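You operate a simulated robot arm through the tools that you are given. There is no shell and no other tool.

The job below is to be done with a simulated robot arm. You get a single attempt, and the scene is never put back.

## Task
Gauge the paint on both covers and pack the one over 70 microns.
Fine: gauge back where it stood; cover in the small carton, foam pad on it; the thin cover stays. Set down upright: paint gauge.

It is judged by the outcome, as a careful person would: the job done as asked, and still so three seconds after it is handed in. It fails if anything else is knocked over, pushed out of place, dropped, spilled or broken. Lids that push on must go on centred and level and be pressed home; caps that screw on are set level and turned clockwise until they are tight.

## Robot
A 7-joint arm with a two-finger parallel gripper, fixed in place. Base frame: the origin is at the foot of the arm, x ahead of it, y to its left, z up. Lengths are in mm, angles in degrees, forces in N, time in s.
With the tool pointing down near the work surface it reaches from about 500 to 940 mm from the base axis. Its first joint turns from -166.0 to 166.0 degrees. Payload 3.91 kg.
The tool frame sits at the grasp point between the pads (the TCP): z along the fingers, y along the line on which they close. The tips reach 30 mm beyond it. Largest opening 110 mm; finger width 20, thickness 10; the body of the gripper, 48 by 112 mm, starts 55 mm behind the TCP.
Orientation is that of the tool frame in the base frame, as a unit quaternion [x, y, z, w]. With the fingers straight down and closing along the base's y, the tool's x points along the base's -x, its y along +y and its z along -z.

## Interface
- The arm moves only by the tool arm_command. Its arguments are lists of equal length, an entry for each row: "dp": the shift along the tool's x, y, z in mm, a list of three; "rot": the turn, a rotation vector about the tool's x, y, z in degrees, a list of three. In form: {"dp": [[tx, ty, tz], ...], "rot": [[rx, ry, rz], ...]}. A call has 1 to 20 rows; each row shifts and turns the commanded pose from where the row before left it, along the tool's axes as they then stand. "hand" is the opening in per cent of the stroke, from 0 (shut) to 100 (fully open), set as the call begins (left out, the last holds). Rows are played at 5 a second. More than 50 mm and 8.6 degrees between two rows, or a gripper value outside its range, and nothing of the call is played. Where a pose cannot be reached the arm comes as near as it can. A force on the tool above 40 N (or 10 N above the force at the start of the call, whichever is more), or a blocked arm, ends the call early, and 0.2 s more pass. The fingers move at their own pace (about 72 mm/s each) and stop on an object; they squeeze with about 44 N. The grip force told is the motor's: it shows also when the fingers shut on nothing. Time passes only in rows, and 0.2 s behind the last, so rows that do not move let the fingers close. The reply holds the time, the measured pose of the TCP, the force on the tool along the base axes, the opening and the grip force, in the units named above and with some noise, with the torque about the TCP (base axes, N m) and any sound that the robot's microphone picked up, and new pictures: "pictures" is both (left out), scene, wrist or none.
- Cameras (640 x 400 px; columns grow to the right, rows downward): "scene" is fixed at [225.3, 491.1, 1702.3]; the picture's right is [-0.60, -0.80, 0.00], its down [-0.58, 0.43, -0.69] and it looks along [0.55, -0.41, -0.73] (base axes); focal length 313 px, centre (320, 200). "wrist" rides on the gripper at [72, 17, -103] in the tool frame; the picture's right is [-0.23, 0.97, 0.00], its down [-0.76, -0.18, -0.62] and it looks along [-0.61, -0.14, 0.78] (tool axes); focal length 222 px, centre (320, 200). There is no depth. A picture from a camera that has moved, and an enlarged one, comes with that camera's place and axes in the base frame and with its lens. The place of the scene camera against the robot may be out by one fixed shift of up to 25 mm in any direction.
- raise_lower(by): slides the trunk up (or, below 0, down) by that many mm; the arm rides with it, the base frame stays. It gives what a move gives, with no picture.
- close_up(camera, box): a new picture of the part [left, top, right, bottom] of that camera's present view, enlarged. No time passes.
- job_done(): hands the job in; it is judged then, once.

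Nothing tells you positions but the pictures and the camera data. Unless the task says otherwise, let go and move clear before handing in.

The tools are called after "Request:" by a JSON object that holds its "method" and its "body". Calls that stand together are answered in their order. arm_command: Moves the arm, as the interface text tells. Its arguments: {"type":"object","properties":{"dp":{"type":"array","items":{"type":"array","items":{"type":"number"}}},"rot":{"type":"array","items":{"type":"array","items":{"type":"number"}}},"hand":{"type":"number"},"pictures":{"type":"string","enum":["both","scene","wrist","none"]}},"required":["dp","rot"]} The other tools are called the same way: raise_lower (by) slides the trunk up or down; close_up (camera, box) takes an enlarged picture of a part of a camera's view; job_done () hands the job in.

At the start:

```text
clock: 0.0
position: [549.5, 33.2, 1259.4]
tcp_rot: [-0.001, 1.0, 0.0, 0.002]
contact_force: [-0.1, -1.0, 0.5]
torque: [0.0, 0.0, -0.04]
opening: 110.2
grasp_force: 0.0
trunk travel left (down, up): [-625.0, 57.0]
```

scene: 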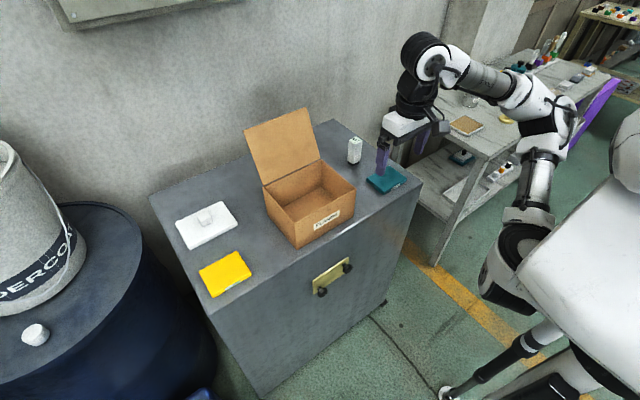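
wrist: 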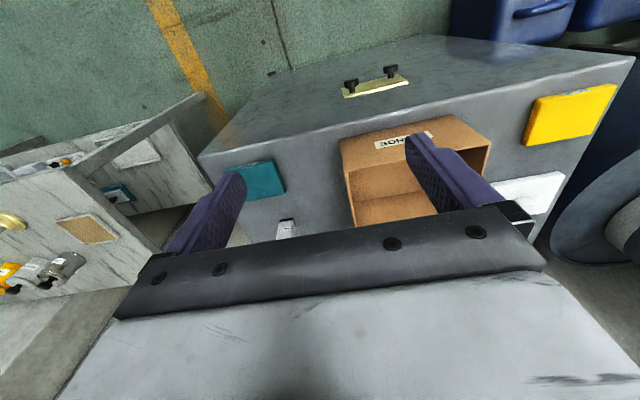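

I see a cabinet with a teal plate, a yellow plate, a white pad with a knob, an open carton and a small white upright gauge. I'll look closer before moving anything.

Request:
{"method": "close_up", "body": {"camera": "scene", "box": [340, 120, 440, 200]}}

Request:
{"method": "close_up", "body": {"camera": "scene", "box": [160, 180, 280, 310]}}

Request:
{"method": "close_up", "body": {"camera": "scene", "box": [230, 100, 370, 260]}}

Request:
{"method": "close_up", "body": {"camera": "wrist", "box": [200, 60, 640, 260]}}

```text
5.00 times, centred on (390, 160) of scene
camera zoom: at [225.3, 491.1, 1702.3], right [-0.6, -0.8, 0.0], down [-0.58, 0.43, -0.69], along [0.55, -0.41, -0.73], focal length 1567 px, centre (-30, 400)
```

zoom: 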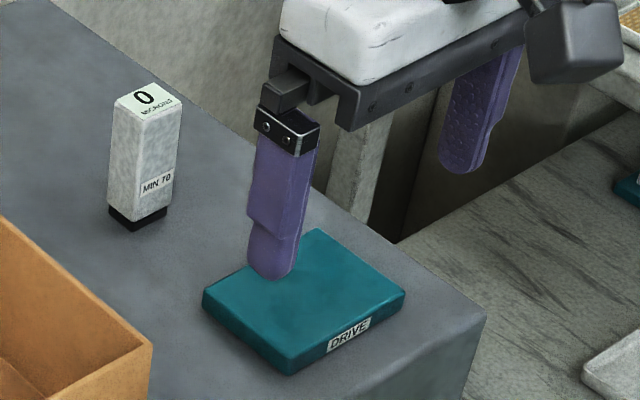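

```text
3.08 times, centred on (220, 245) of scene
camera zoom: at [225.3, 491.1, 1702.3], right [-0.6, -0.8, 0.0], down [-0.58, 0.43, -0.69], along [0.55, -0.41, -0.73], focal length 964 px, centre (628, 62)
```

zoom: 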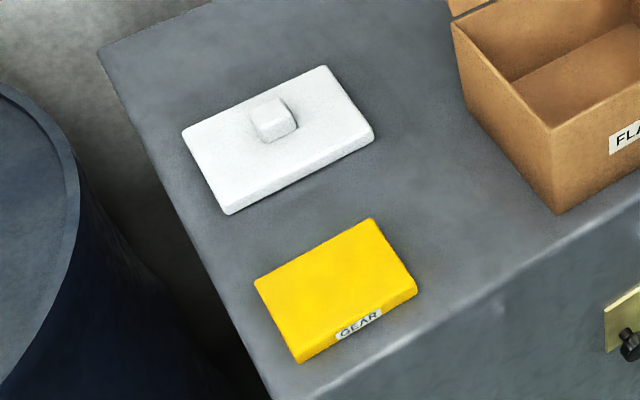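

```text
2.50 times, centred on (300, 180) of scene
camera zoom: at [225.3, 491.1, 1702.3], right [-0.6, -0.8, 0.0], down [-0.58, 0.43, -0.69], along [0.55, -0.41, -0.73], focal length 783 px, centre (370, 250)
```

zoom: 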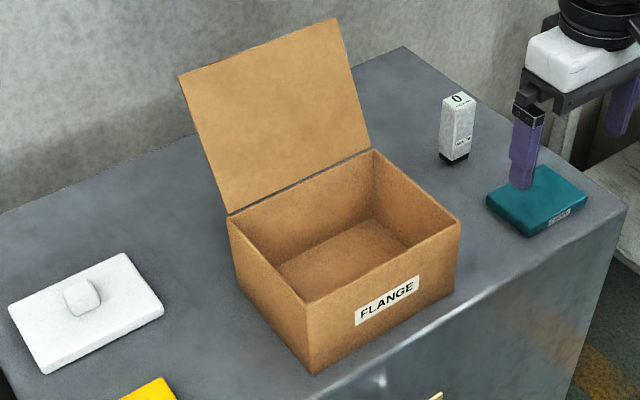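

```text
1.45 times, centred on (420, 160) of wrist
camera zoom: at [476.1, 50.9, 1361.4], right [0.23, 0.97, 0.0], down [0.76, -0.18, 0.63], along [0.61, -0.14, -0.78], focal length 323 px, centre (174, 258)
```

zoom: 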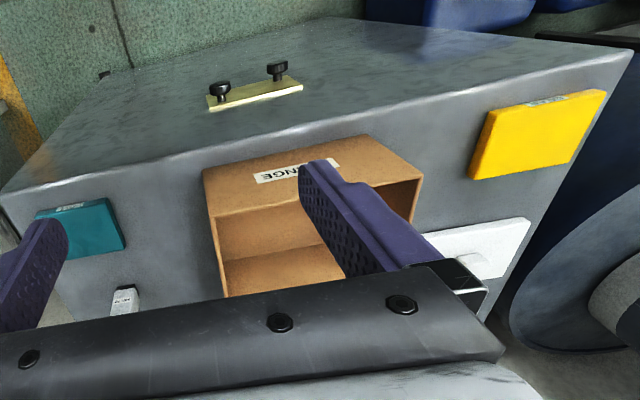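

Teal cover (DRIVE), yellow cover (GEAR), white foam pad with a grip tab, one open carton and the gauge all stand on the cabinet top. I'll check the side table as well before I plan.

Request:
{"method": "close_up", "body": {"camera": "scene", "box": [400, 0, 640, 200]}}

Request:
{"method": "close_up", "body": {"camera": "wrist", "box": [0, 80, 320, 300]}}

Request:
{"method": "close_up", "body": {"camera": "scene", "box": [0, 150, 200, 400]}}

```text
2.00 times, centred on (520, 100) of scene
camera zoom: at [225.3, 491.1, 1702.3], right [-0.6, -0.8, 0.0], down [-0.58, 0.43, -0.69], along [0.55, -0.41, -0.73], focal length 627 px, centre (-80, 400)
```

zoom: 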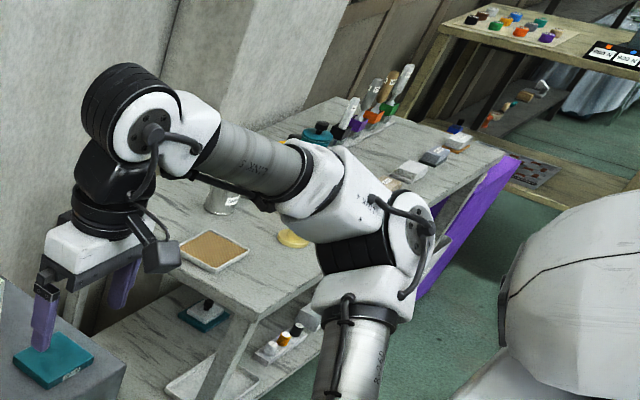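

```text
1.82 times, centred on (160, 190) of wrist
camera zoom: at [476.1, 50.9, 1361.4], right [0.23, 0.97, 0.0], down [0.76, -0.18, 0.63], along [0.61, -0.14, -0.78], focal length 404 px, centre (611, 218)
```

zoom: 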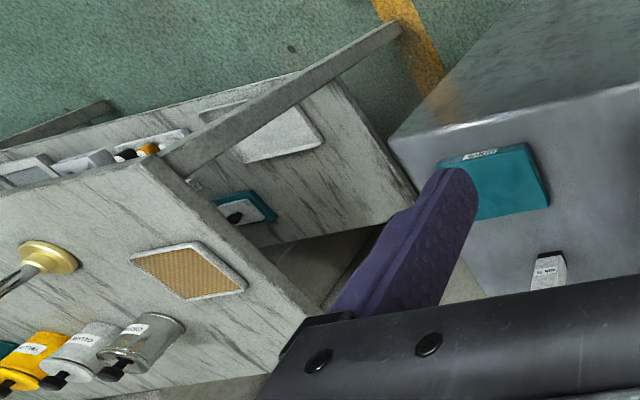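

```text
1.60 times, centred on (100, 275) of scene
camera zoom: at [225.3, 491.1, 1702.3], right [-0.6, -0.8, 0.0], down [-0.58, 0.43, -0.69], along [0.55, -0.41, -0.73], focal length 501 px, centre (672, 80)
```

zoom: 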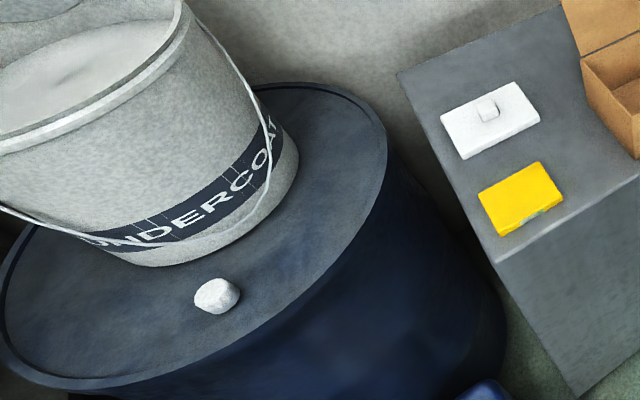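

The side table holds unrelated items, so the whole job is on the cabinet. I'll shift the arm sideways both ways to triangulate the objects with the wrist camera.

Request:
{"method": "arm_command", "body": {"dp": [[0, 40, 0], [0, 40, 0], [0, 40, 0], [0, 0, 0]], "rot": [[0, 0, 0], [0, 0, 0], [0, 0, 0], [0, 0, 0]]}}

```text
clock: 1.0
position: [549.7, 152.6, 1257.4]
tcp_rot: [0.0, 1.0, 0.0, 0.002]
contact_force: [0.4, -0.7, 0.3]
torque: [-0.03, 0.01, 0.02]
opening: 109.9
grasp_force: 0.1
trunk travel left (down, up): [-625.0, 57.0]
camera wrist: at [477.0, 171.2, 1360.2], right [0.23, 0.97, 0.0], down [0.76, -0.18, 0.63], along [0.61, -0.14, -0.78], focal length 222 px, centre (320, 200)
```

scene: 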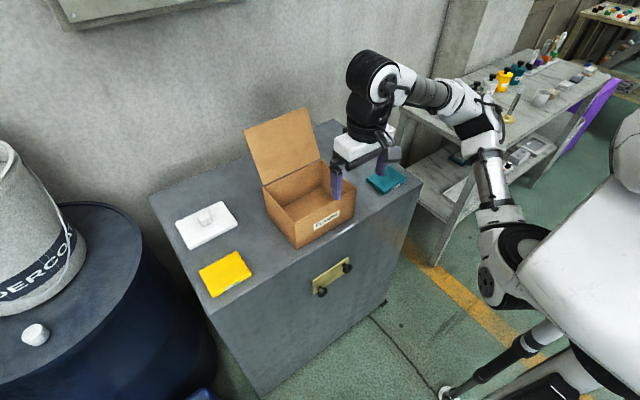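
wrist: 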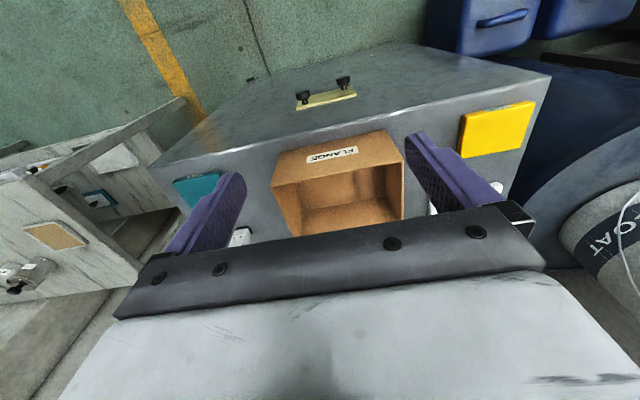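

I can see the carton and the yellow cover clearly from here. I'm enlarging them for precise pixel measurements.

Request:
{"method": "close_up", "body": {"camera": "wrist", "box": [240, 80, 560, 280]}}

Request:
{"method": "close_up", "body": {"camera": "wrist", "box": [420, 80, 580, 180]}}

```text
2.00 times, centred on (400, 180) of wrist
camera zoom: at [477.0, 171.2, 1360.2], right [0.23, 0.97, 0.0], down [0.76, -0.18, 0.63], along [0.61, -0.14, -0.78], focal length 444 px, centre (160, 240)
```

zoom: 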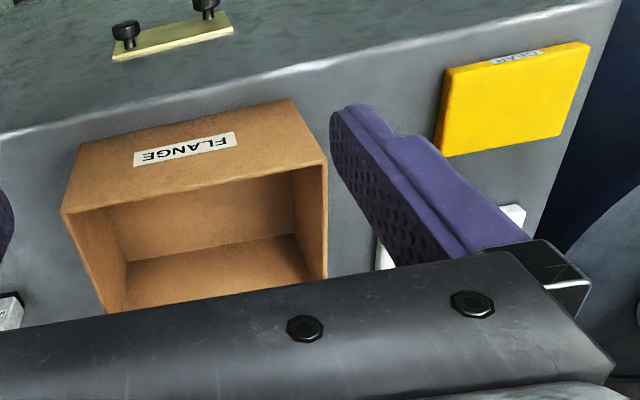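

```text
4.00 times, centred on (500, 130) of wrist
camera zoom: at [477.0, 171.2, 1360.2], right [0.23, 0.97, 0.0], down [0.76, -0.18, 0.63], along [0.61, -0.14, -0.78], focal length 888 px, centre (-400, 480)
```

zoom: 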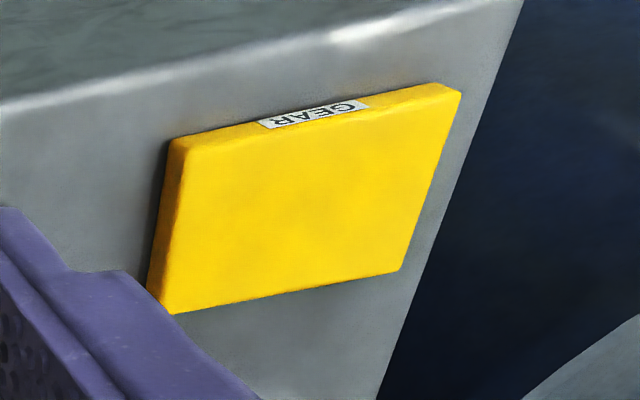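

I'm moving farther left to get a second view of the yellow cover and the pad.

Request:
{"method": "arm_command", "body": {"dp": [[0, 40, 0], [0, 40, 0], [0, 40, 0], [0, 0, 0], [0, 0, 0]], "rot": [[0, 0, 0], [0, 0, 0], [0, 0, 0], [0, 0, 0], [0, 0, 0]], "pictures": "wrist"}}

Request:
{"method": "close_up", "body": {"camera": "wrist", "box": [340, 100, 500, 200]}}

Request:
{"method": "close_up", "body": {"camera": "wrist", "box": [160, 120, 320, 220]}}

```text
clock: 2.2
position: [549.1, 274.3, 1260.4]
tcp_rot: [0.001, 1.0, 0.0, 0.002]
contact_force: [-0.1, 0.8, 0.6]
torque: [0.02, -0.01, 0.02]
opening: 110.1
grasp_force: 0.1
trunk travel left (down, up): [-625.0, 57.0]
camera wrist: at [475.9, 292.2, 1362.2], right [0.23, 0.97, 0.0], down [0.76, -0.18, 0.63], along [0.61, -0.14, -0.78], focal length 222 px, centre (320, 200)
```

wrist: 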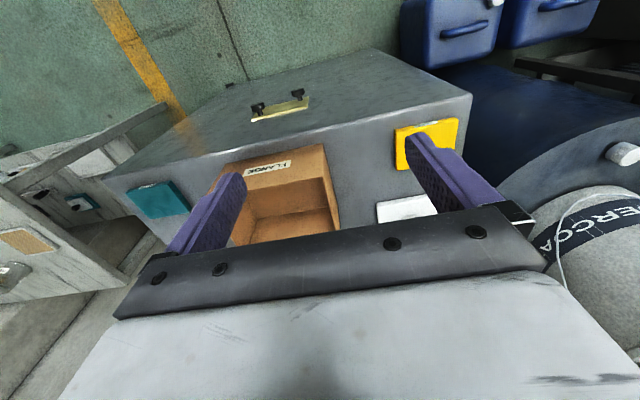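

```text
4.00 times, centred on (420, 150) of wrist
camera zoom: at [475.9, 292.2, 1362.2], right [0.23, 0.97, 0.0], down [0.76, -0.18, 0.63], along [0.61, -0.14, -0.78], focal length 888 px, centre (-80, 400)
```

zoom: 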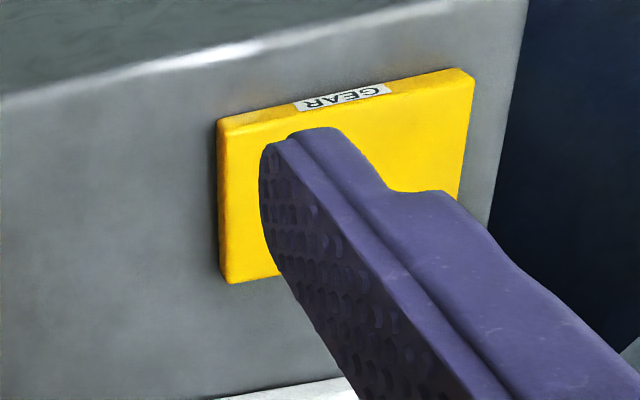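

```text
4.00 times, centred on (240, 170) of wrist
camera zoom: at [475.9, 292.2, 1362.2], right [0.23, 0.97, 0.0], down [0.76, -0.18, 0.63], along [0.61, -0.14, -0.78], focal length 888 px, centre (640, 320)
```

zoom: 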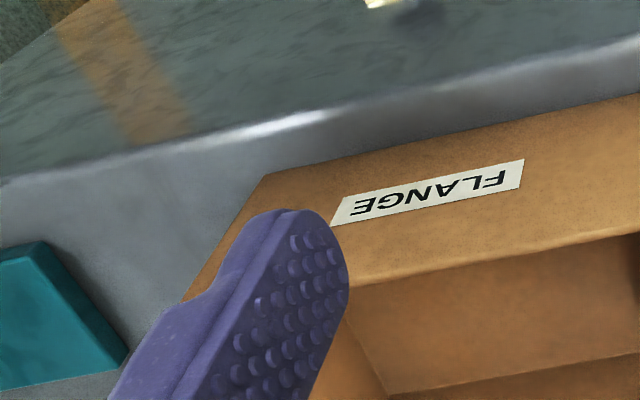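

The yellow cover comes out at about x 664–746, y 394–499, with its top near z 967. The carton is at about x 656–815, y 48–253, with its rim near z 1075. Next I'll move over to view the gauge and the teal cover.

Request:
{"method": "arm_command", "body": {"dp": [[-14, -40, 6], [-14, -40, 6], [-14, -40, 6], [-14, -40, 6], [-14, -40, 6], [-14, -40, 6], [-14, -40, 6], [-14, -40, 6], [-14, -40, 6], [0, 0, 0], [0, 0, 0]], "rot": [[0, 0, 0], [0, 0, 0], [0, 0, 0], [0, 0, 0], [0, 0, 0], [0, 0, 0], [0, 0, 0], [0, 0, 0], [0, 0, 0], [0, 0, 0], [0, 0, 0]]}}

Request:
{"method": "close_up", "body": {"camera": "wrist", "box": [240, 100, 400, 200]}}

```text
clock: 4.6
position: [674.0, -86.3, 1207.3]
tcp_rot: [0.001, 1.0, 0.0, 0.002]
contact_force: [-0.9, -0.1, -0.7]
torque: [0.01, -0.03, -0.01]
opening: 109.7
grasp_force: 0.0
trunk travel left (down, up): [-625.0, 57.0]
camera wrist: at [601.2, -68.7, 1308.6], right [0.23, 0.97, 0.0], down [0.76, -0.18, 0.63], along [0.61, -0.14, -0.78], focal length 222 px, centre (320, 200)
```

scene: 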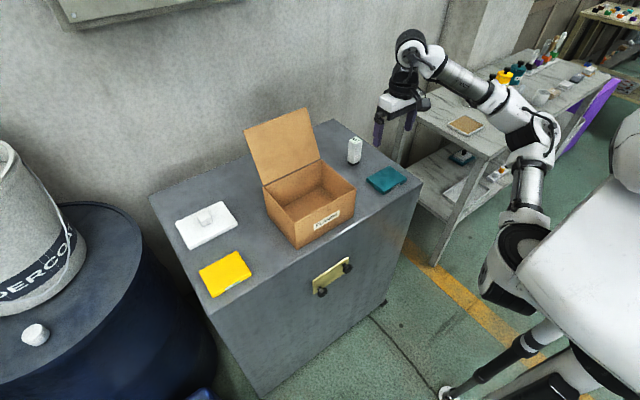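
wrist: 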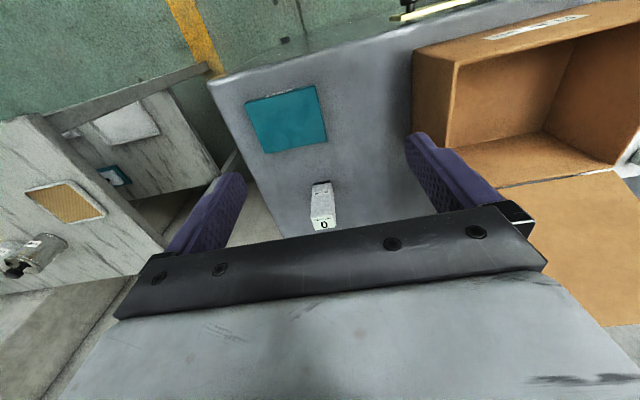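

```text
4.00 times, centred on (320, 150) of wrist
camera zoom: at [601.2, -68.7, 1308.6], right [0.23, 0.97, 0.0], down [0.76, -0.18, 0.63], along [0.61, -0.14, -0.78], focal length 888 px, centre (320, 400)
```

zoom: 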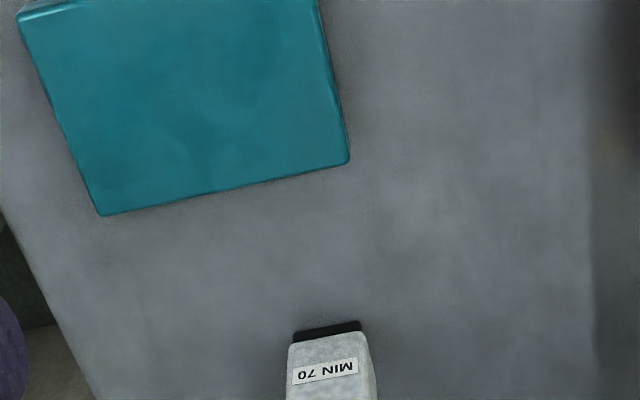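

The wrist camera sees the gauge and the teal cover well. I'll enlarge them here, then take a second view from the side.

Request:
{"method": "close_up", "body": {"camera": "wrist", "box": [280, 170, 360, 240]}}

Request:
{"method": "close_up", "body": {"camera": "wrist", "box": [230, 70, 350, 160]}}

Request:
{"method": "close_up", "body": {"camera": "wrist", "box": [400, 0, 640, 150]}}

Request:
{"method": "arm_command", "body": {"dp": [[0, -40, 0], [0, -40, 0], [0, -40, 0], [0, 0, 0], [0, 0, 0]], "rot": [[0, 0, 0], [0, 0, 0], [0, 0, 0], [0, 0, 0], [0, 0, 0]], "pictures": "wrist"}}

```text
5.71 times, centred on (320, 205) of wrist
camera zoom: at [601.2, -68.7, 1308.6], right [0.23, 0.97, 0.0], down [0.76, -0.18, 0.63], along [0.61, -0.14, -0.78], focal length 1269 px, centre (320, 171)
```

zoom: 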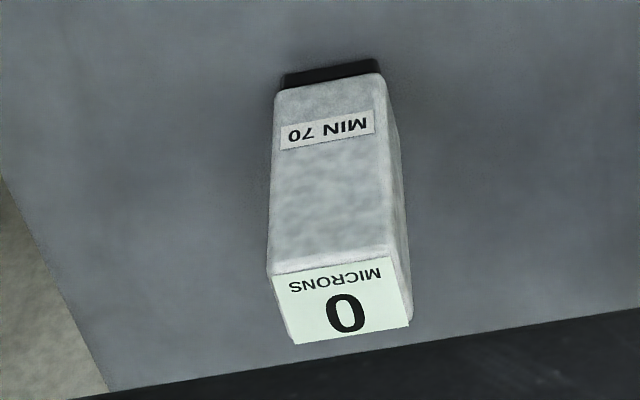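

```text
4.44 times, centred on (290, 115) of wrist
camera zoom: at [601.2, -68.7, 1308.6], right [0.23, 0.97, 0.0], down [0.76, -0.18, 0.63], along [0.61, -0.14, -0.78], focal length 987 px, centre (453, 578)
```

zoom: 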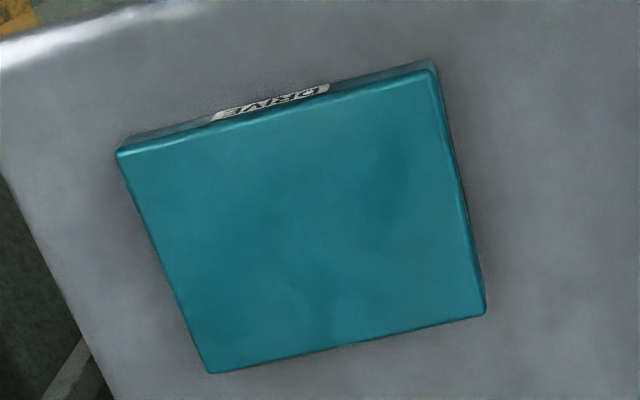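

```text
2.67 times, centred on (520, 75) of wrist
camera zoom: at [601.2, -68.7, 1308.6], right [0.23, 0.97, 0.0], down [0.76, -0.18, 0.63], along [0.61, -0.14, -0.78], focal length 592 px, centre (-213, 533)
```

zoom: 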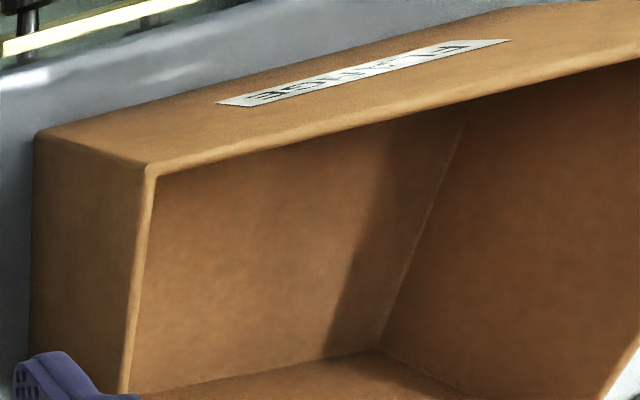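

```text
clock: 5.8
position: [673.6, -207.4, 1205.1]
tcp_rot: [0.0, 1.0, 0.0, 0.002]
contact_force: [0.4, 0.5, 0.0]
torque: [0.0, 0.0, 0.0]
opening: 109.7
grasp_force: 0.0
trunk travel left (down, up): [-625.0, 57.0]
camera wrist: at [600.7, -189.8, 1308.3], right [0.23, 0.97, 0.0], down [0.76, -0.18, 0.63], along [0.61, -0.14, -0.78], focal length 222 px, centre (320, 200)
```

wrist: 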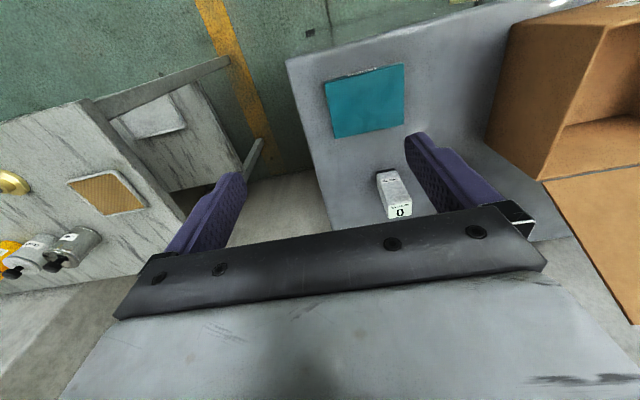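

Request:
{"method": "close_up", "body": {"camera": "wrist", "box": [360, 155, 440, 225]}}

Request:
{"method": "close_up", "body": {"camera": "wrist", "box": [305, 55, 425, 145]}}

```text
5.71 times, centred on (400, 190) of wrist
camera zoom: at [600.7, -189.8, 1308.3], right [0.23, 0.97, 0.0], down [0.76, -0.18, 0.63], along [0.61, -0.14, -0.78], focal length 1269 px, centre (-137, 257)
```

zoom: 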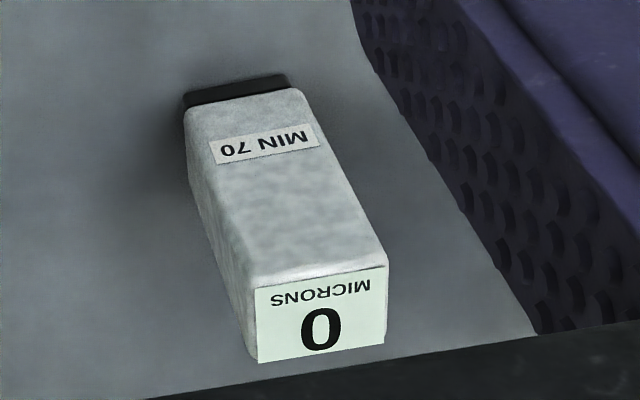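

```text
4.44 times, centred on (365, 100) of wrist
camera zoom: at [600.7, -189.8, 1308.3], right [0.23, 0.97, 0.0], down [0.76, -0.18, 0.63], along [0.61, -0.14, -0.78], focal length 987 px, centre (120, 644)
```

zoom: 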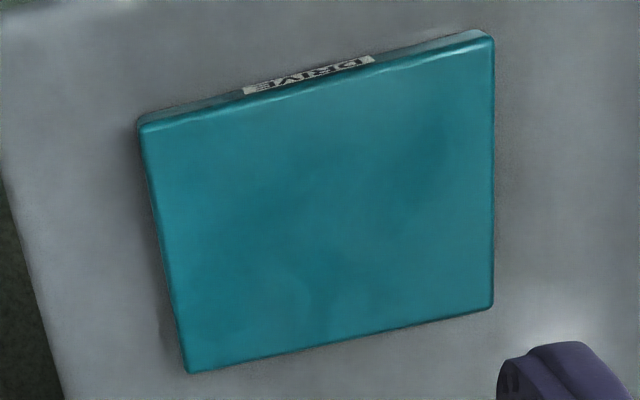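

The teal cover is centred near (708, -145) with its top at z 967. The gauge is centred near (851, -121), about 27 x 35 mm, and stands from z 950 to 1050. I'll hover over the gauge.

Request:
{"method": "arm_command", "body": {"dp": [[-35.4, 17.2, 15], [-35.4, 17.2, 15], [-35.4, 17.2, 15], [-35.4, 17.2, 15], [-35.4, 17.2, 15], [0, 0, 0], [0, 0, 0]], "rot": [[0, 0, 0], [0, 0, 0], [0, 0, 0], [0, 0, 0], [0, 0, 0], [0, 0, 0], [0, 0, 0]]}}

Request:
{"method": "close_up", "body": {"camera": "wrist", "box": [240, 80, 400, 240]}}

```text
clock: 7.4
position: [852.3, -116.7, 1131.1]
tcp_rot: [0.0, 1.0, 0.0, 0.002]
contact_force: [-0.6, -0.3, 0.3]
torque: [-0.02, 0.0, 0.02]
opening: 109.8
grasp_force: 0.0
trunk travel left (down, up): [-625.0, 57.0]
camera wrist: at [779.3, -99.3, 1233.5], right [0.23, 0.97, 0.0], down [0.76, -0.18, 0.63], along [0.61, -0.14, -0.78], focal length 222 px, centre (320, 200)
```

scene: 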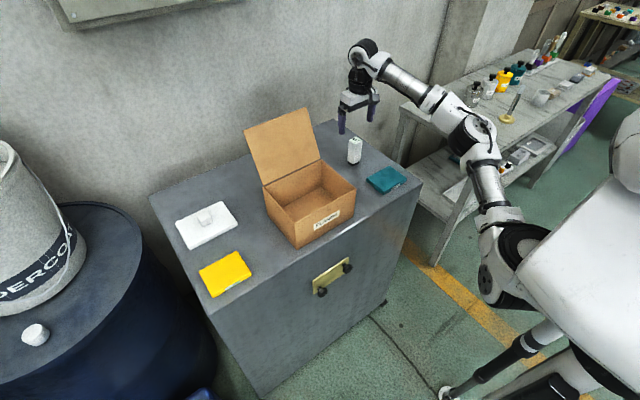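
wrist: 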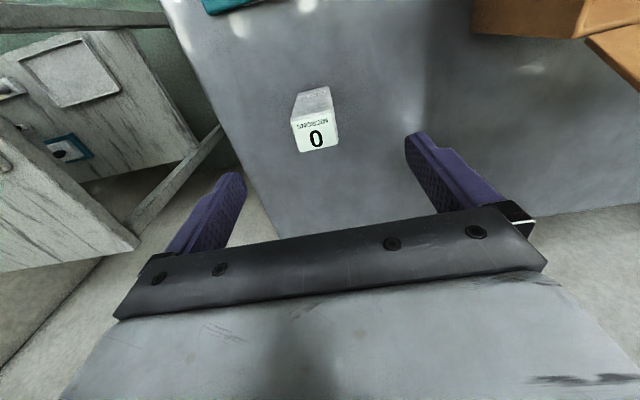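

```text
2.50 times, centred on (320, 160) of wrist
camera zoom: at [779.3, -99.3, 1233.5], right [0.23, 0.97, 0.0], down [0.76, -0.18, 0.63], along [0.61, -0.14, -0.78], focal length 555 px, centre (320, 300)
```

zoom: 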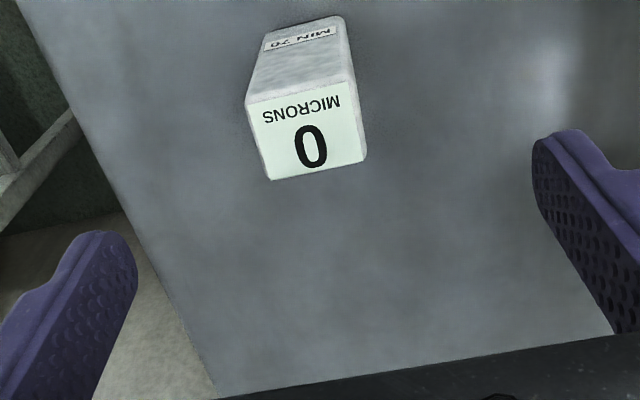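

The gauge's top centre reads (850, -120). I'm correcting and going down with a narrower opening.

Request:
{"method": "arm_command", "body": {"dp": [[2, -3.5, 0], [0, 0, 0], [0, 0, 20], [0, 0, 20], [0, 0, 20], [0, 0, 20], [0, 0, 6], [0, 0, 0], [0, 0, 0]], "rot": [[0, 0, 0], [0, 0, 0], [0, 0, 0], [0, 0, 0], [0, 0, 0], [0, 0, 0], [0, 0, 0], [0, 0, 0], [0, 0, 0]], "hand": 60}}

Request:
{"method": "close_up", "body": {"camera": "wrist", "box": [220, 80, 420, 240]}}

```text
clock: 9.4
position: [850.1, -124.6, 1044.5]
tcp_rot: [0.0, 1.0, 0.0, 0.002]
contact_force: [-0.1, 0.0, 0.8]
torque: [0.03, 0.01, 0.01]
opening: 65.9
grasp_force: 0.0
trunk travel left (down, up): [-625.0, 57.0]
camera wrist: at [777.4, -106.4, 1146.5], right [0.23, 0.97, 0.0], down [0.76, -0.18, 0.63], along [0.61, -0.14, -0.78], focal length 222 px, centre (320, 200)
```

scene: 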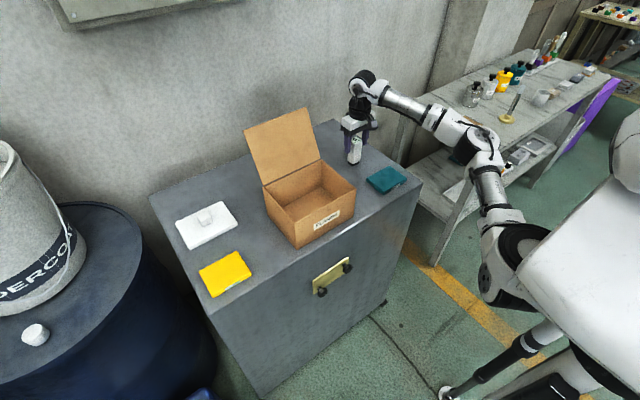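
wrist: 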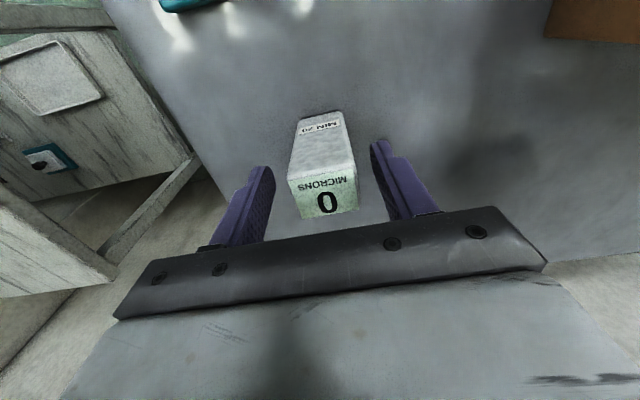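

```text
2.50 times, centred on (320, 160) of wrist
camera zoom: at [777.4, -106.4, 1146.5], right [0.23, 0.97, 0.0], down [0.76, -0.18, 0.63], along [0.61, -0.14, -0.78], focal length 555 px, centre (320, 300)
```

zoom: 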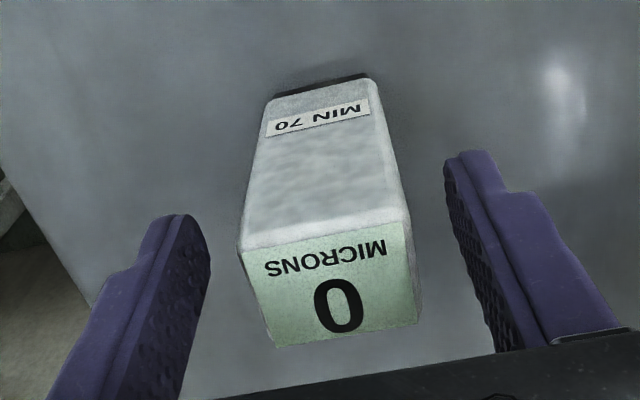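

The gauge is about 4.5 mm to the left of the fingers' centre. I'll shift over and then close on it gently.

Request:
{"method": "arm_command", "body": {"dp": [[0, 4.5, 0], [0, 0, 0], [0, 0, 0]], "rot": [[0, 0, 0], [0, 0, 0], [0, 0, 0]], "pictures": "wrist"}}

Request:
{"method": "close_up", "body": {"camera": "wrist", "box": [220, 80, 420, 240]}}

```text
clock: 10.2
position: [849.6, -119.0, 1044.6]
tcp_rot: [0.0, 1.0, 0.0, 0.002]
contact_force: [-1.0, 0.2, -0.5]
torque: [0.03, -0.01, 0.0]
opening: 65.9
grasp_force: 0.0
trunk travel left (down, up): [-625.0, 57.0]
camera wrist: at [777.3, -101.9, 1146.9], right [0.23, 0.97, 0.0], down [0.76, -0.18, 0.63], along [0.61, -0.14, -0.78], focal length 222 px, centre (320, 200)
```

wrist: 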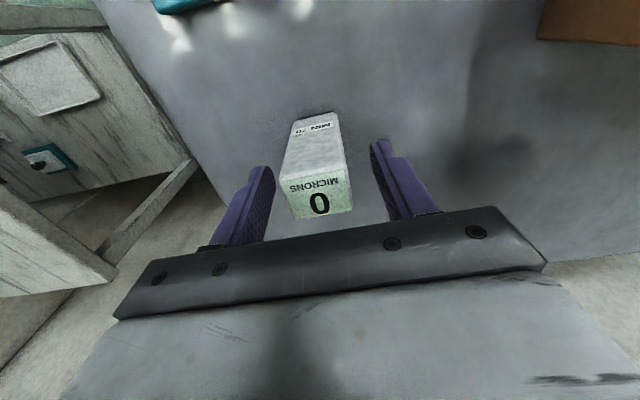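

```text
2.50 times, centred on (320, 160) of wrist
camera zoom: at [777.3, -101.9, 1146.9], right [0.23, 0.97, 0.0], down [0.76, -0.18, 0.63], along [0.61, -0.14, -0.78], focal length 555 px, centre (320, 300)
```

zoom: 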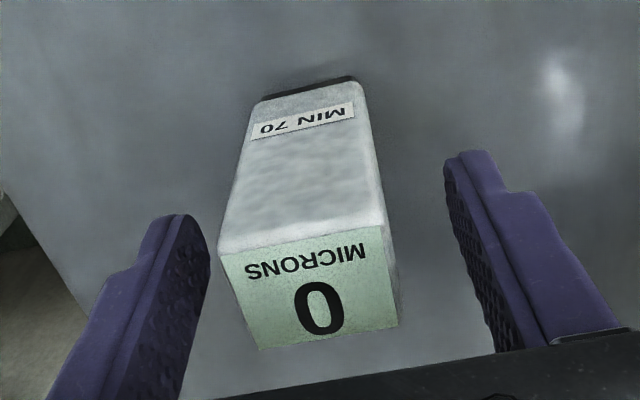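

The fingers are centred, so I'm closing on the gauge.

Request:
{"method": "arm_command", "body": {"dp": [[0, 0, 0], [0, 0, 0], [0, 0, 0], [0, 0, 0], [0, 0, 0]], "rot": [[0, 0, 0], [0, 0, 0], [0, 0, 0], [0, 0, 0], [0, 0, 0]], "hand": 20, "pictures": "wrist"}}

Request:
{"method": "close_up", "body": {"camera": "wrist", "box": [220, 80, 420, 240]}}

```text
clock: 11.4
position: [850.4, -120.6, 1045.1]
tcp_rot: [0.0, 1.0, 0.0, 0.002]
contact_force: [-0.9, -0.2, 0.7]
torque: [-0.08, 0.0, 0.01]
opening: 37.7
grasp_force: 44.2
trunk travel left (down, up): [-625.0, 57.0]
camera wrist: at [777.3, -102.0, 1146.9], right [0.23, 0.97, 0.0], down [0.76, -0.18, 0.63], along [0.61, -0.14, -0.78], focal length 222 px, centre (320, 200)
```

wrist: 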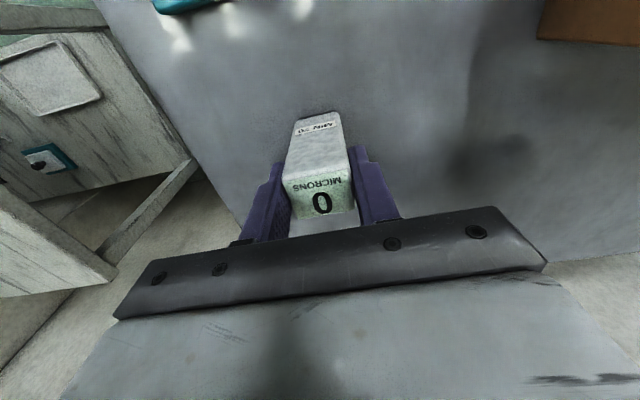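

```text
2.50 times, centred on (320, 160) of wrist
camera zoom: at [777.3, -102.0, 1146.9], right [0.23, 0.97, 0.0], down [0.76, -0.18, 0.63], along [0.61, -0.14, -0.78], focal length 555 px, centre (320, 300)
```

zoom: 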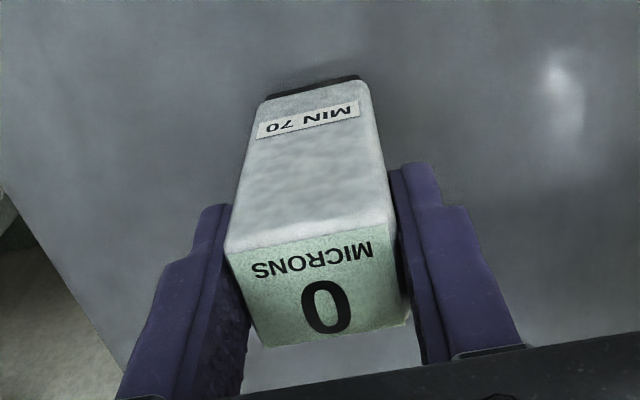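

I have the gauge (opening 37.7 mm, 44 N). I'll lift it and carry it above the middle of the teal cover.

Request:
{"method": "arm_command", "body": {"dp": [[0, 0, -15], [0, 0, -20], [0, 0, -20], [28.4, -5, 0], [28.4, -5, 0], [28.4, -5, 0], [28.4, -5, 0], [28.4, -5, 0], [0, 0, 0], [0, 0, 0]], "rot": [[0, 0, 0], [0, 0, 0], [0, 0, 0], [0, 0, 0], [0, 0, 0], [0, 0, 0], [0, 0, 0], [0, 0, 0], [0, 0, 0], [0, 0, 0]]}}

Request:
{"method": "close_up", "body": {"camera": "wrist", "box": [200, 40, 440, 240]}}

```text
clock: 13.6
position: [708.0, -144.2, 1100.0]
tcp_rot: [0.0, 1.0, 0.0, 0.002]
contact_force: [-0.7, -0.2, -2.0]
torque: [-0.02, -0.02, 0.01]
opening: 37.7
grasp_force: 43.7
trunk travel left (down, up): [-625.0, 57.0]
camera wrist: at [635.6, -126.7, 1202.0], right [0.23, 0.97, 0.0], down [0.76, -0.18, 0.63], along [0.61, -0.14, -0.78], focal length 222 px, centre (320, 200)
```

scene: 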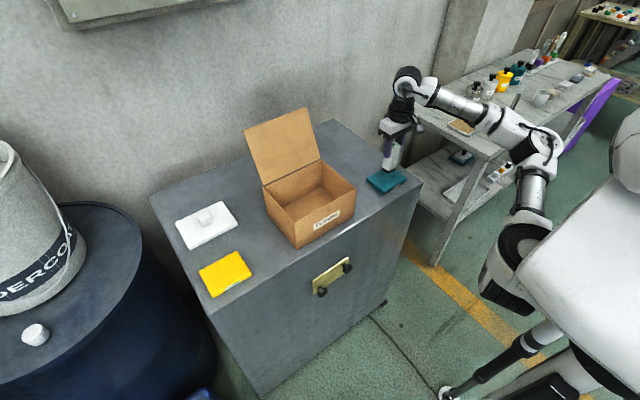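
wrist: 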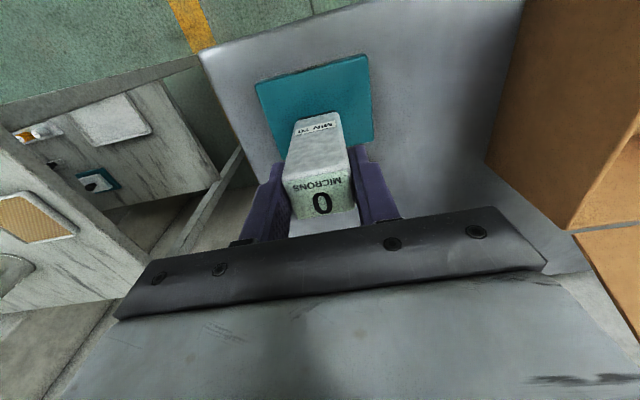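

```text
2.00 times, centred on (320, 140) of wrist
camera zoom: at [635.6, -126.7, 1202.0], right [0.23, 0.97, 0.0], down [0.76, -0.18, 0.63], along [0.61, -0.14, -0.78], focal length 444 px, centre (320, 320)
```

zoom: 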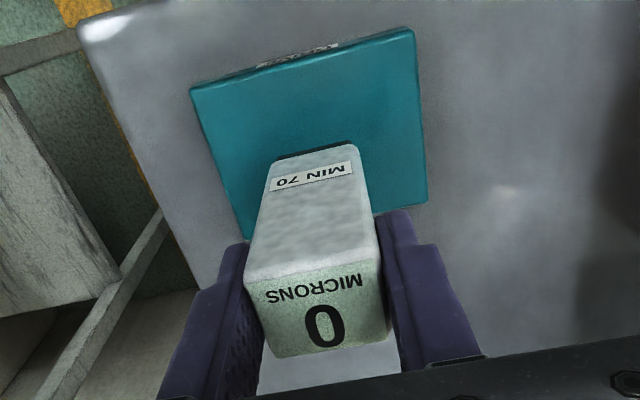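

The gauge is centred above the teal cover. I'm lowering it slowly to contact.

Request:
{"method": "arm_command", "body": {"dp": [[0, 0, 12], [0, 0, 12], [0, 0, 8], [0, 0, 0], [0, 0, 0]], "rot": [[0, 0, 0], [0, 0, 0], [0, 0, 0], [0, 0, 0], [0, 0, 0]], "pictures": "none"}}

Request:
{"method": "arm_command", "body": {"dp": [[0, 0, 1], [0, 0, 1], [0, 0, 1], [0, 0, 0]], "rot": [[0, 0, 0], [0, 0, 0], [0, 0, 0], [0, 0, 0]], "pictures": "wrist"}}

```text
clock: 14.8
position: [709.2, -144.8, 1066.7]
tcp_rot: [0.0, 1.0, 0.0, 0.001]
contact_force: [0.2, -0.9, -2.6]
torque: [0.01, -0.01, 0.0]
opening: 37.4
grasp_force: 43.9
trunk travel left (down, up): [-625.0, 57.0]
```

```text
clock: 15.8
position: [707.7, -143.9, 1065.7]
tcp_rot: [0.001, 1.0, 0.0, 0.002]
contact_force: [-0.3, -0.2, -1.3]
torque: [-0.02, 0.01, 0.02]
opening: 37.7
grasp_force: 44.3
trunk travel left (down, up): [-625.0, 57.0]
camera wrist: at [635.9, -126.7, 1167.2], right [0.23, 0.97, 0.0], down [0.76, -0.18, 0.63], along [0.61, -0.14, -0.78], focal length 222 px, centre (320, 200)
```

wrist: 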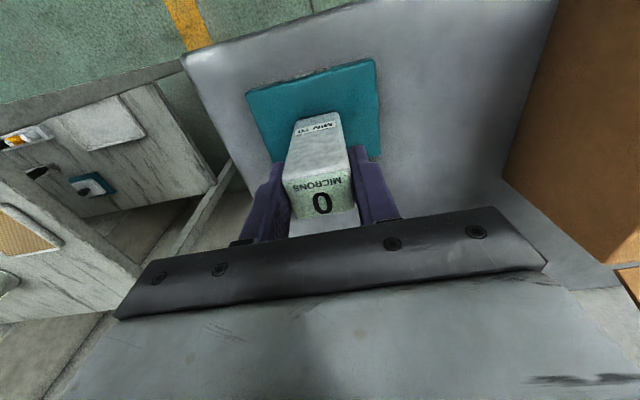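

Request:
{"method": "arm_command", "body": {"dp": [[0, 0, 1], [0, 0, 1], [0, 0, 0], [0, 0, 0]], "rot": [[0, 0, 0], [0, 0, 0], [0, 0, 0], [0, 0, 0]], "pictures": "none"}}

Request:
{"method": "close_up", "body": {"camera": "wrist", "box": [240, 60, 400, 230]}}

```text
clock: 16.8
position: [708.5, -144.4, 1063.2]
tcp_rot: [0.0, 1.0, 0.0, 0.001]
contact_force: [-0.3, 0.4, -2.5]
torque: [0.01, 0.0, -0.02]
opening: 37.6
grasp_force: 43.8
trunk travel left (down, up): [-625.0, 57.0]
```

```text
2.35 times, centred on (320, 145) of wrist
camera zoom: at [635.6, -126.7, 1165.0], right [0.23, 0.97, 0.0], down [0.76, -0.18, 0.63], along [0.61, -0.14, -0.78], focal length 523 px, centre (320, 329)
```

zoom: 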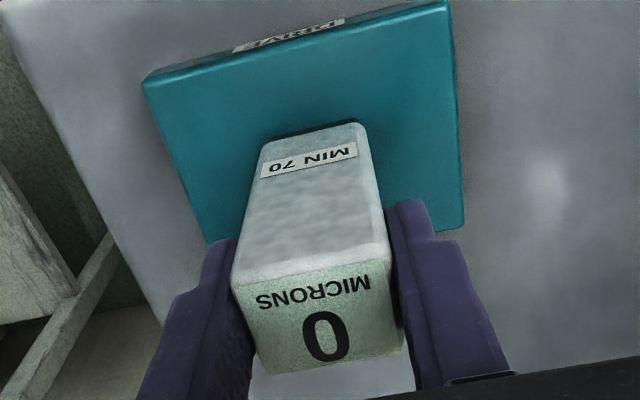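

No contact yet, so I'm continuing down in 1 mm steps.

Request:
{"method": "arm_command", "body": {"dp": [[0, 0, 1], [0, 0, 1], [0, 0, 0], [0, 0, 0]], "rot": [[0, 0, 0], [0, 0, 0], [0, 0, 0], [0, 0, 0]], "pictures": "none"}}

Request:
{"method": "close_up", "body": {"camera": "wrist", "box": [240, 60, 400, 230]}}

```text
clock: 17.8
position: [708.7, -144.6, 1062.4]
tcp_rot: [-0.002, 1.0, 0.0, 0.003]
contact_force: [2.6, 2.5, 14.7]
torque: [0.22, -0.08, 0.0]
opening: 37.6
grasp_force: 43.9
trunk travel left (down, up): [-625.0, 57.0]
```

```text
2.35 times, centred on (320, 145) of wrist
camera zoom: at [635.0, -126.8, 1164.6], right [0.23, 0.97, 0.0], down [0.76, -0.18, 0.63], along [0.61, -0.14, -0.78], focal length 523 px, centre (320, 329)
```

zoom: 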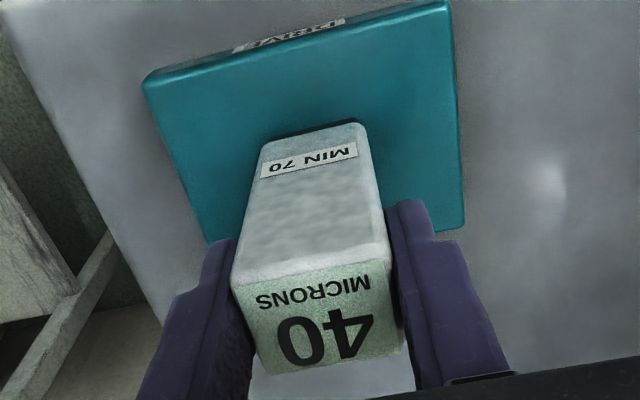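

The display seems to read 40 on the teal cover. I'll let it settle and read it again.

Request:
{"method": "arm_command", "body": {"dp": [[0, 0, 0], [0, 0, 0], [0, 0, 0], [0, 0, 0], [0, 0, 0]], "rot": [[0, 0, 0], [0, 0, 0], [0, 0, 0], [0, 0, 0], [0, 0, 0]], "pictures": "none"}}

Request:
{"method": "close_up", "body": {"camera": "wrist", "box": [285, 165, 355, 225]}}

```text
clock: 19.0
position: [707.9, -144.7, 1061.6]
tcp_rot: [0.0, 1.0, 0.0, 0.002]
contact_force: [6.9, 2.1, 22.1]
torque: [0.15, -0.53, -0.01]
opening: 37.7
grasp_force: 44.6
trunk travel left (down, up): [-625.0, 57.0]
```

```text
6.67 times, centred on (320, 195) of wrist
camera zoom: at [634.7, -126.9, 1164.6], right [0.23, 0.97, 0.0], down [0.76, -0.18, 0.63], along [0.61, -0.14, -0.78], focal length 1481 px, centre (320, 233)
```

zoom: 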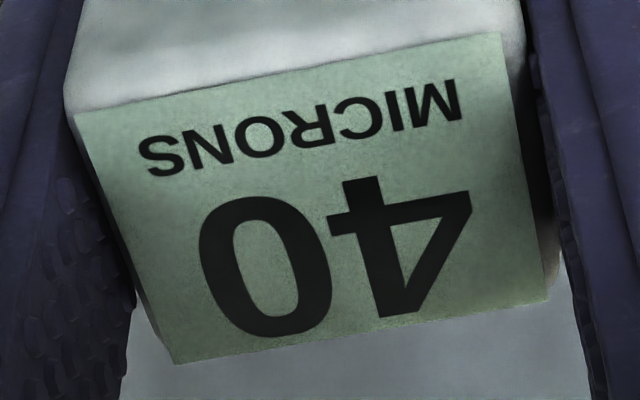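

Teal (DRIVE) reads 40 microns, so it's the thin one and stays. I'll lift high, clear of the carton, and carry the gauge to the yellow cover.

Request:
{"method": "arm_command", "body": {"dp": [[0, 0, -4], [0, 0, -30], [0, 0, -40], [0, 0, -40], [0, 0, -40], [20, 20, 0], [20, 40, 0], [20, 40, 0], [0, 40, 0], [0, 40, 0], [0, 40, 0], [0, 40, 0], [0, 40, 0], [0, 40, 0], [0, 40, 0], [0, 40, 0], [0, 40, 0], [0, 0, 0]], "rot": [[0, 0, 0], [0, 0, 0], [0, 0, 0], [0, 0, 0], [0, 0, 0], [0, 0, 0], [0, 0, 0], [0, 0, 0], [0, 0, 0], [0, 0, 0], [0, 0, 0], [0, 0, 0], [0, 0, 0], [0, 0, 0], [0, 0, 0], [0, 0, 0], [0, 0, 0], [0, 0, 0]]}}

```text
clock: 22.8
position: [648.3, 315.6, 1216.4]
tcp_rot: [0.0, 1.0, 0.0, 0.001]
contact_force: [0.7, -0.7, -2.6]
torque: [-0.01, -0.02, 0.06]
opening: 37.4
grasp_force: 43.6
trunk travel left (down, up): [-625.0, 57.0]
camera wrist: at [576.3, 333.8, 1318.8], right [0.23, 0.97, 0.0], down [0.76, -0.18, 0.63], along [0.61, -0.14, -0.78], focal length 222 px, centre (320, 200)
```

scene: 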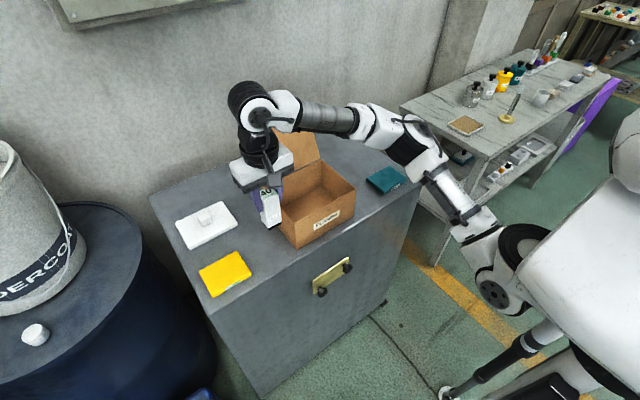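
wrist: 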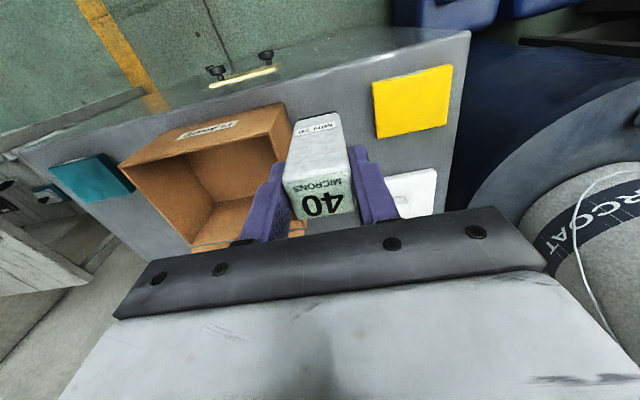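

The gauge latches its reading at 40. I'll enlarge the yellow cover and the pad to refine their positions before going down.

Request:
{"method": "close_up", "body": {"camera": "wrist", "box": [350, 50, 470, 150]}}

Request:
{"method": "close_up", "body": {"camera": "wrist", "box": [360, 140, 460, 220]}}

Request:
{"method": "close_up", "body": {"camera": "wrist", "box": [100, 80, 320, 260]}}

```text
4.00 times, centred on (410, 100) of wrist
camera zoom: at [576.3, 333.8, 1318.8], right [0.23, 0.97, 0.0], down [0.76, -0.18, 0.63], along [0.61, -0.14, -0.78], focal length 888 px, centre (-40, 600)
```

zoom: 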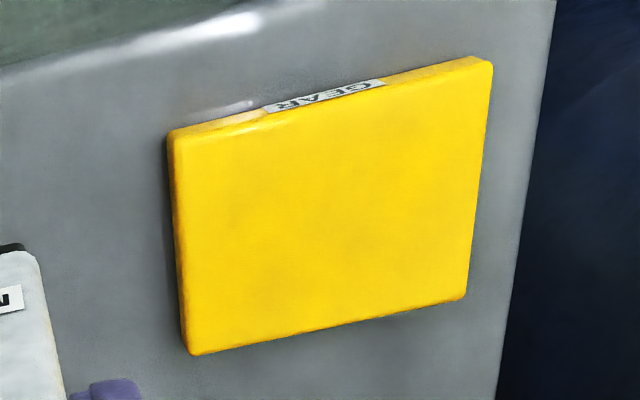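

```text
5.00 times, centred on (410, 180) of wrist
camera zoom: at [576.3, 333.8, 1318.8], right [0.23, 0.97, 0.0], down [0.76, -0.18, 0.63], along [0.61, -0.14, -0.78], focal length 1111 px, centre (-130, 300)
```

zoom: 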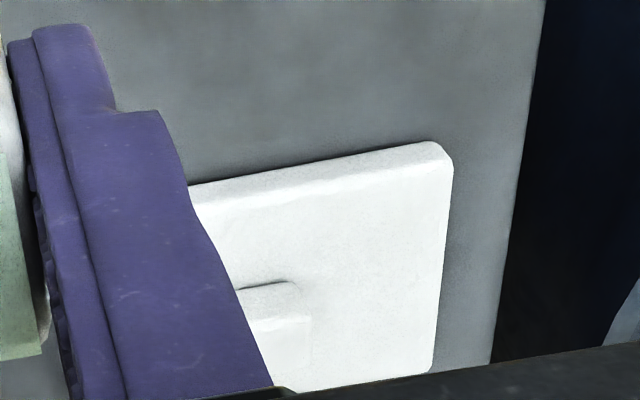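

```text
2.22 times, centred on (210, 170) of wrist
camera zoom: at [576.3, 333.8, 1318.8], right [0.23, 0.97, 0.0], down [0.76, -0.18, 0.63], along [0.61, -0.14, -0.78], focal length 494 px, centre (564, 267)
```

zoom: 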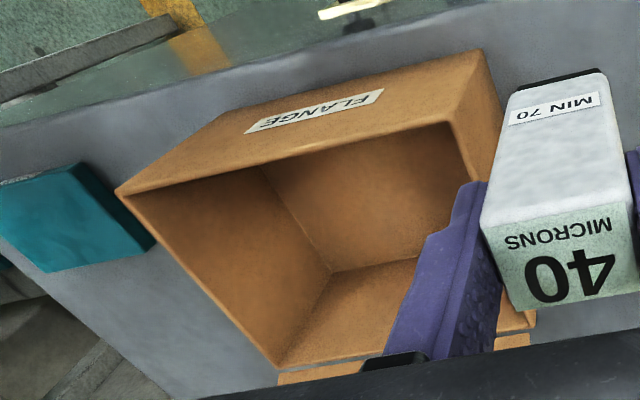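

The yellow cover is centred at (705, 446). I'm moving above it and lowering the gauge.

Request:
{"method": "arm_command", "body": {"dp": [[-19, 43.6, 0], [-19, 43.6, 0], [-19, 43.6, 0], [0, 0, 35], [0, 0, 35], [0, 0, 35], [0, 0, 30], [0, 0, 0], [0, 0, 0]], "rot": [[0, 0, 0], [0, 0, 0], [0, 0, 0], [0, 0, 0], [0, 0, 0], [0, 0, 0], [0, 0, 0], [0, 0, 0], [0, 0, 0]]}}

```text
clock: 24.8
position: [704.6, 446.7, 1078.1]
tcp_rot: [0.0, 1.0, 0.0, 0.002]
contact_force: [1.2, -0.2, -2.5]
torque: [0.02, 0.01, 0.0]
opening: 37.7
grasp_force: 44.3
trunk travel left (down, up): [-625.0, 57.0]
camera wrist: at [631.4, 464.3, 1180.3], right [0.23, 0.97, 0.0], down [0.76, -0.18, 0.63], along [0.61, -0.14, -0.78], focal length 222 px, centre (320, 200)
```

scene: 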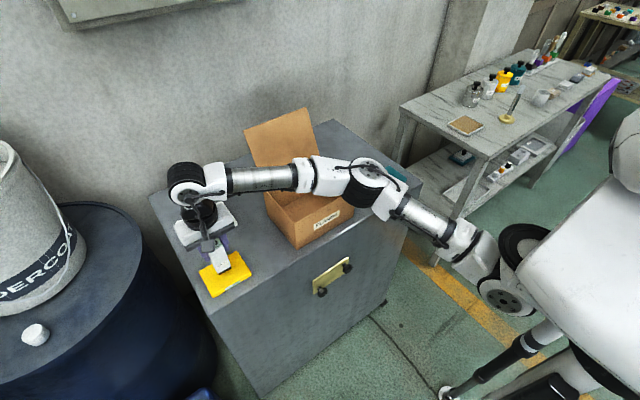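
wrist: 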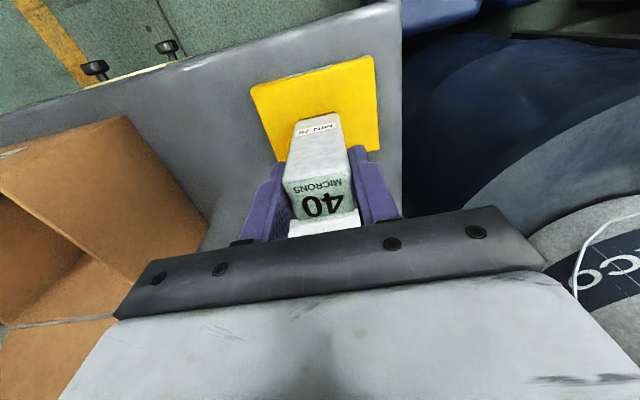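

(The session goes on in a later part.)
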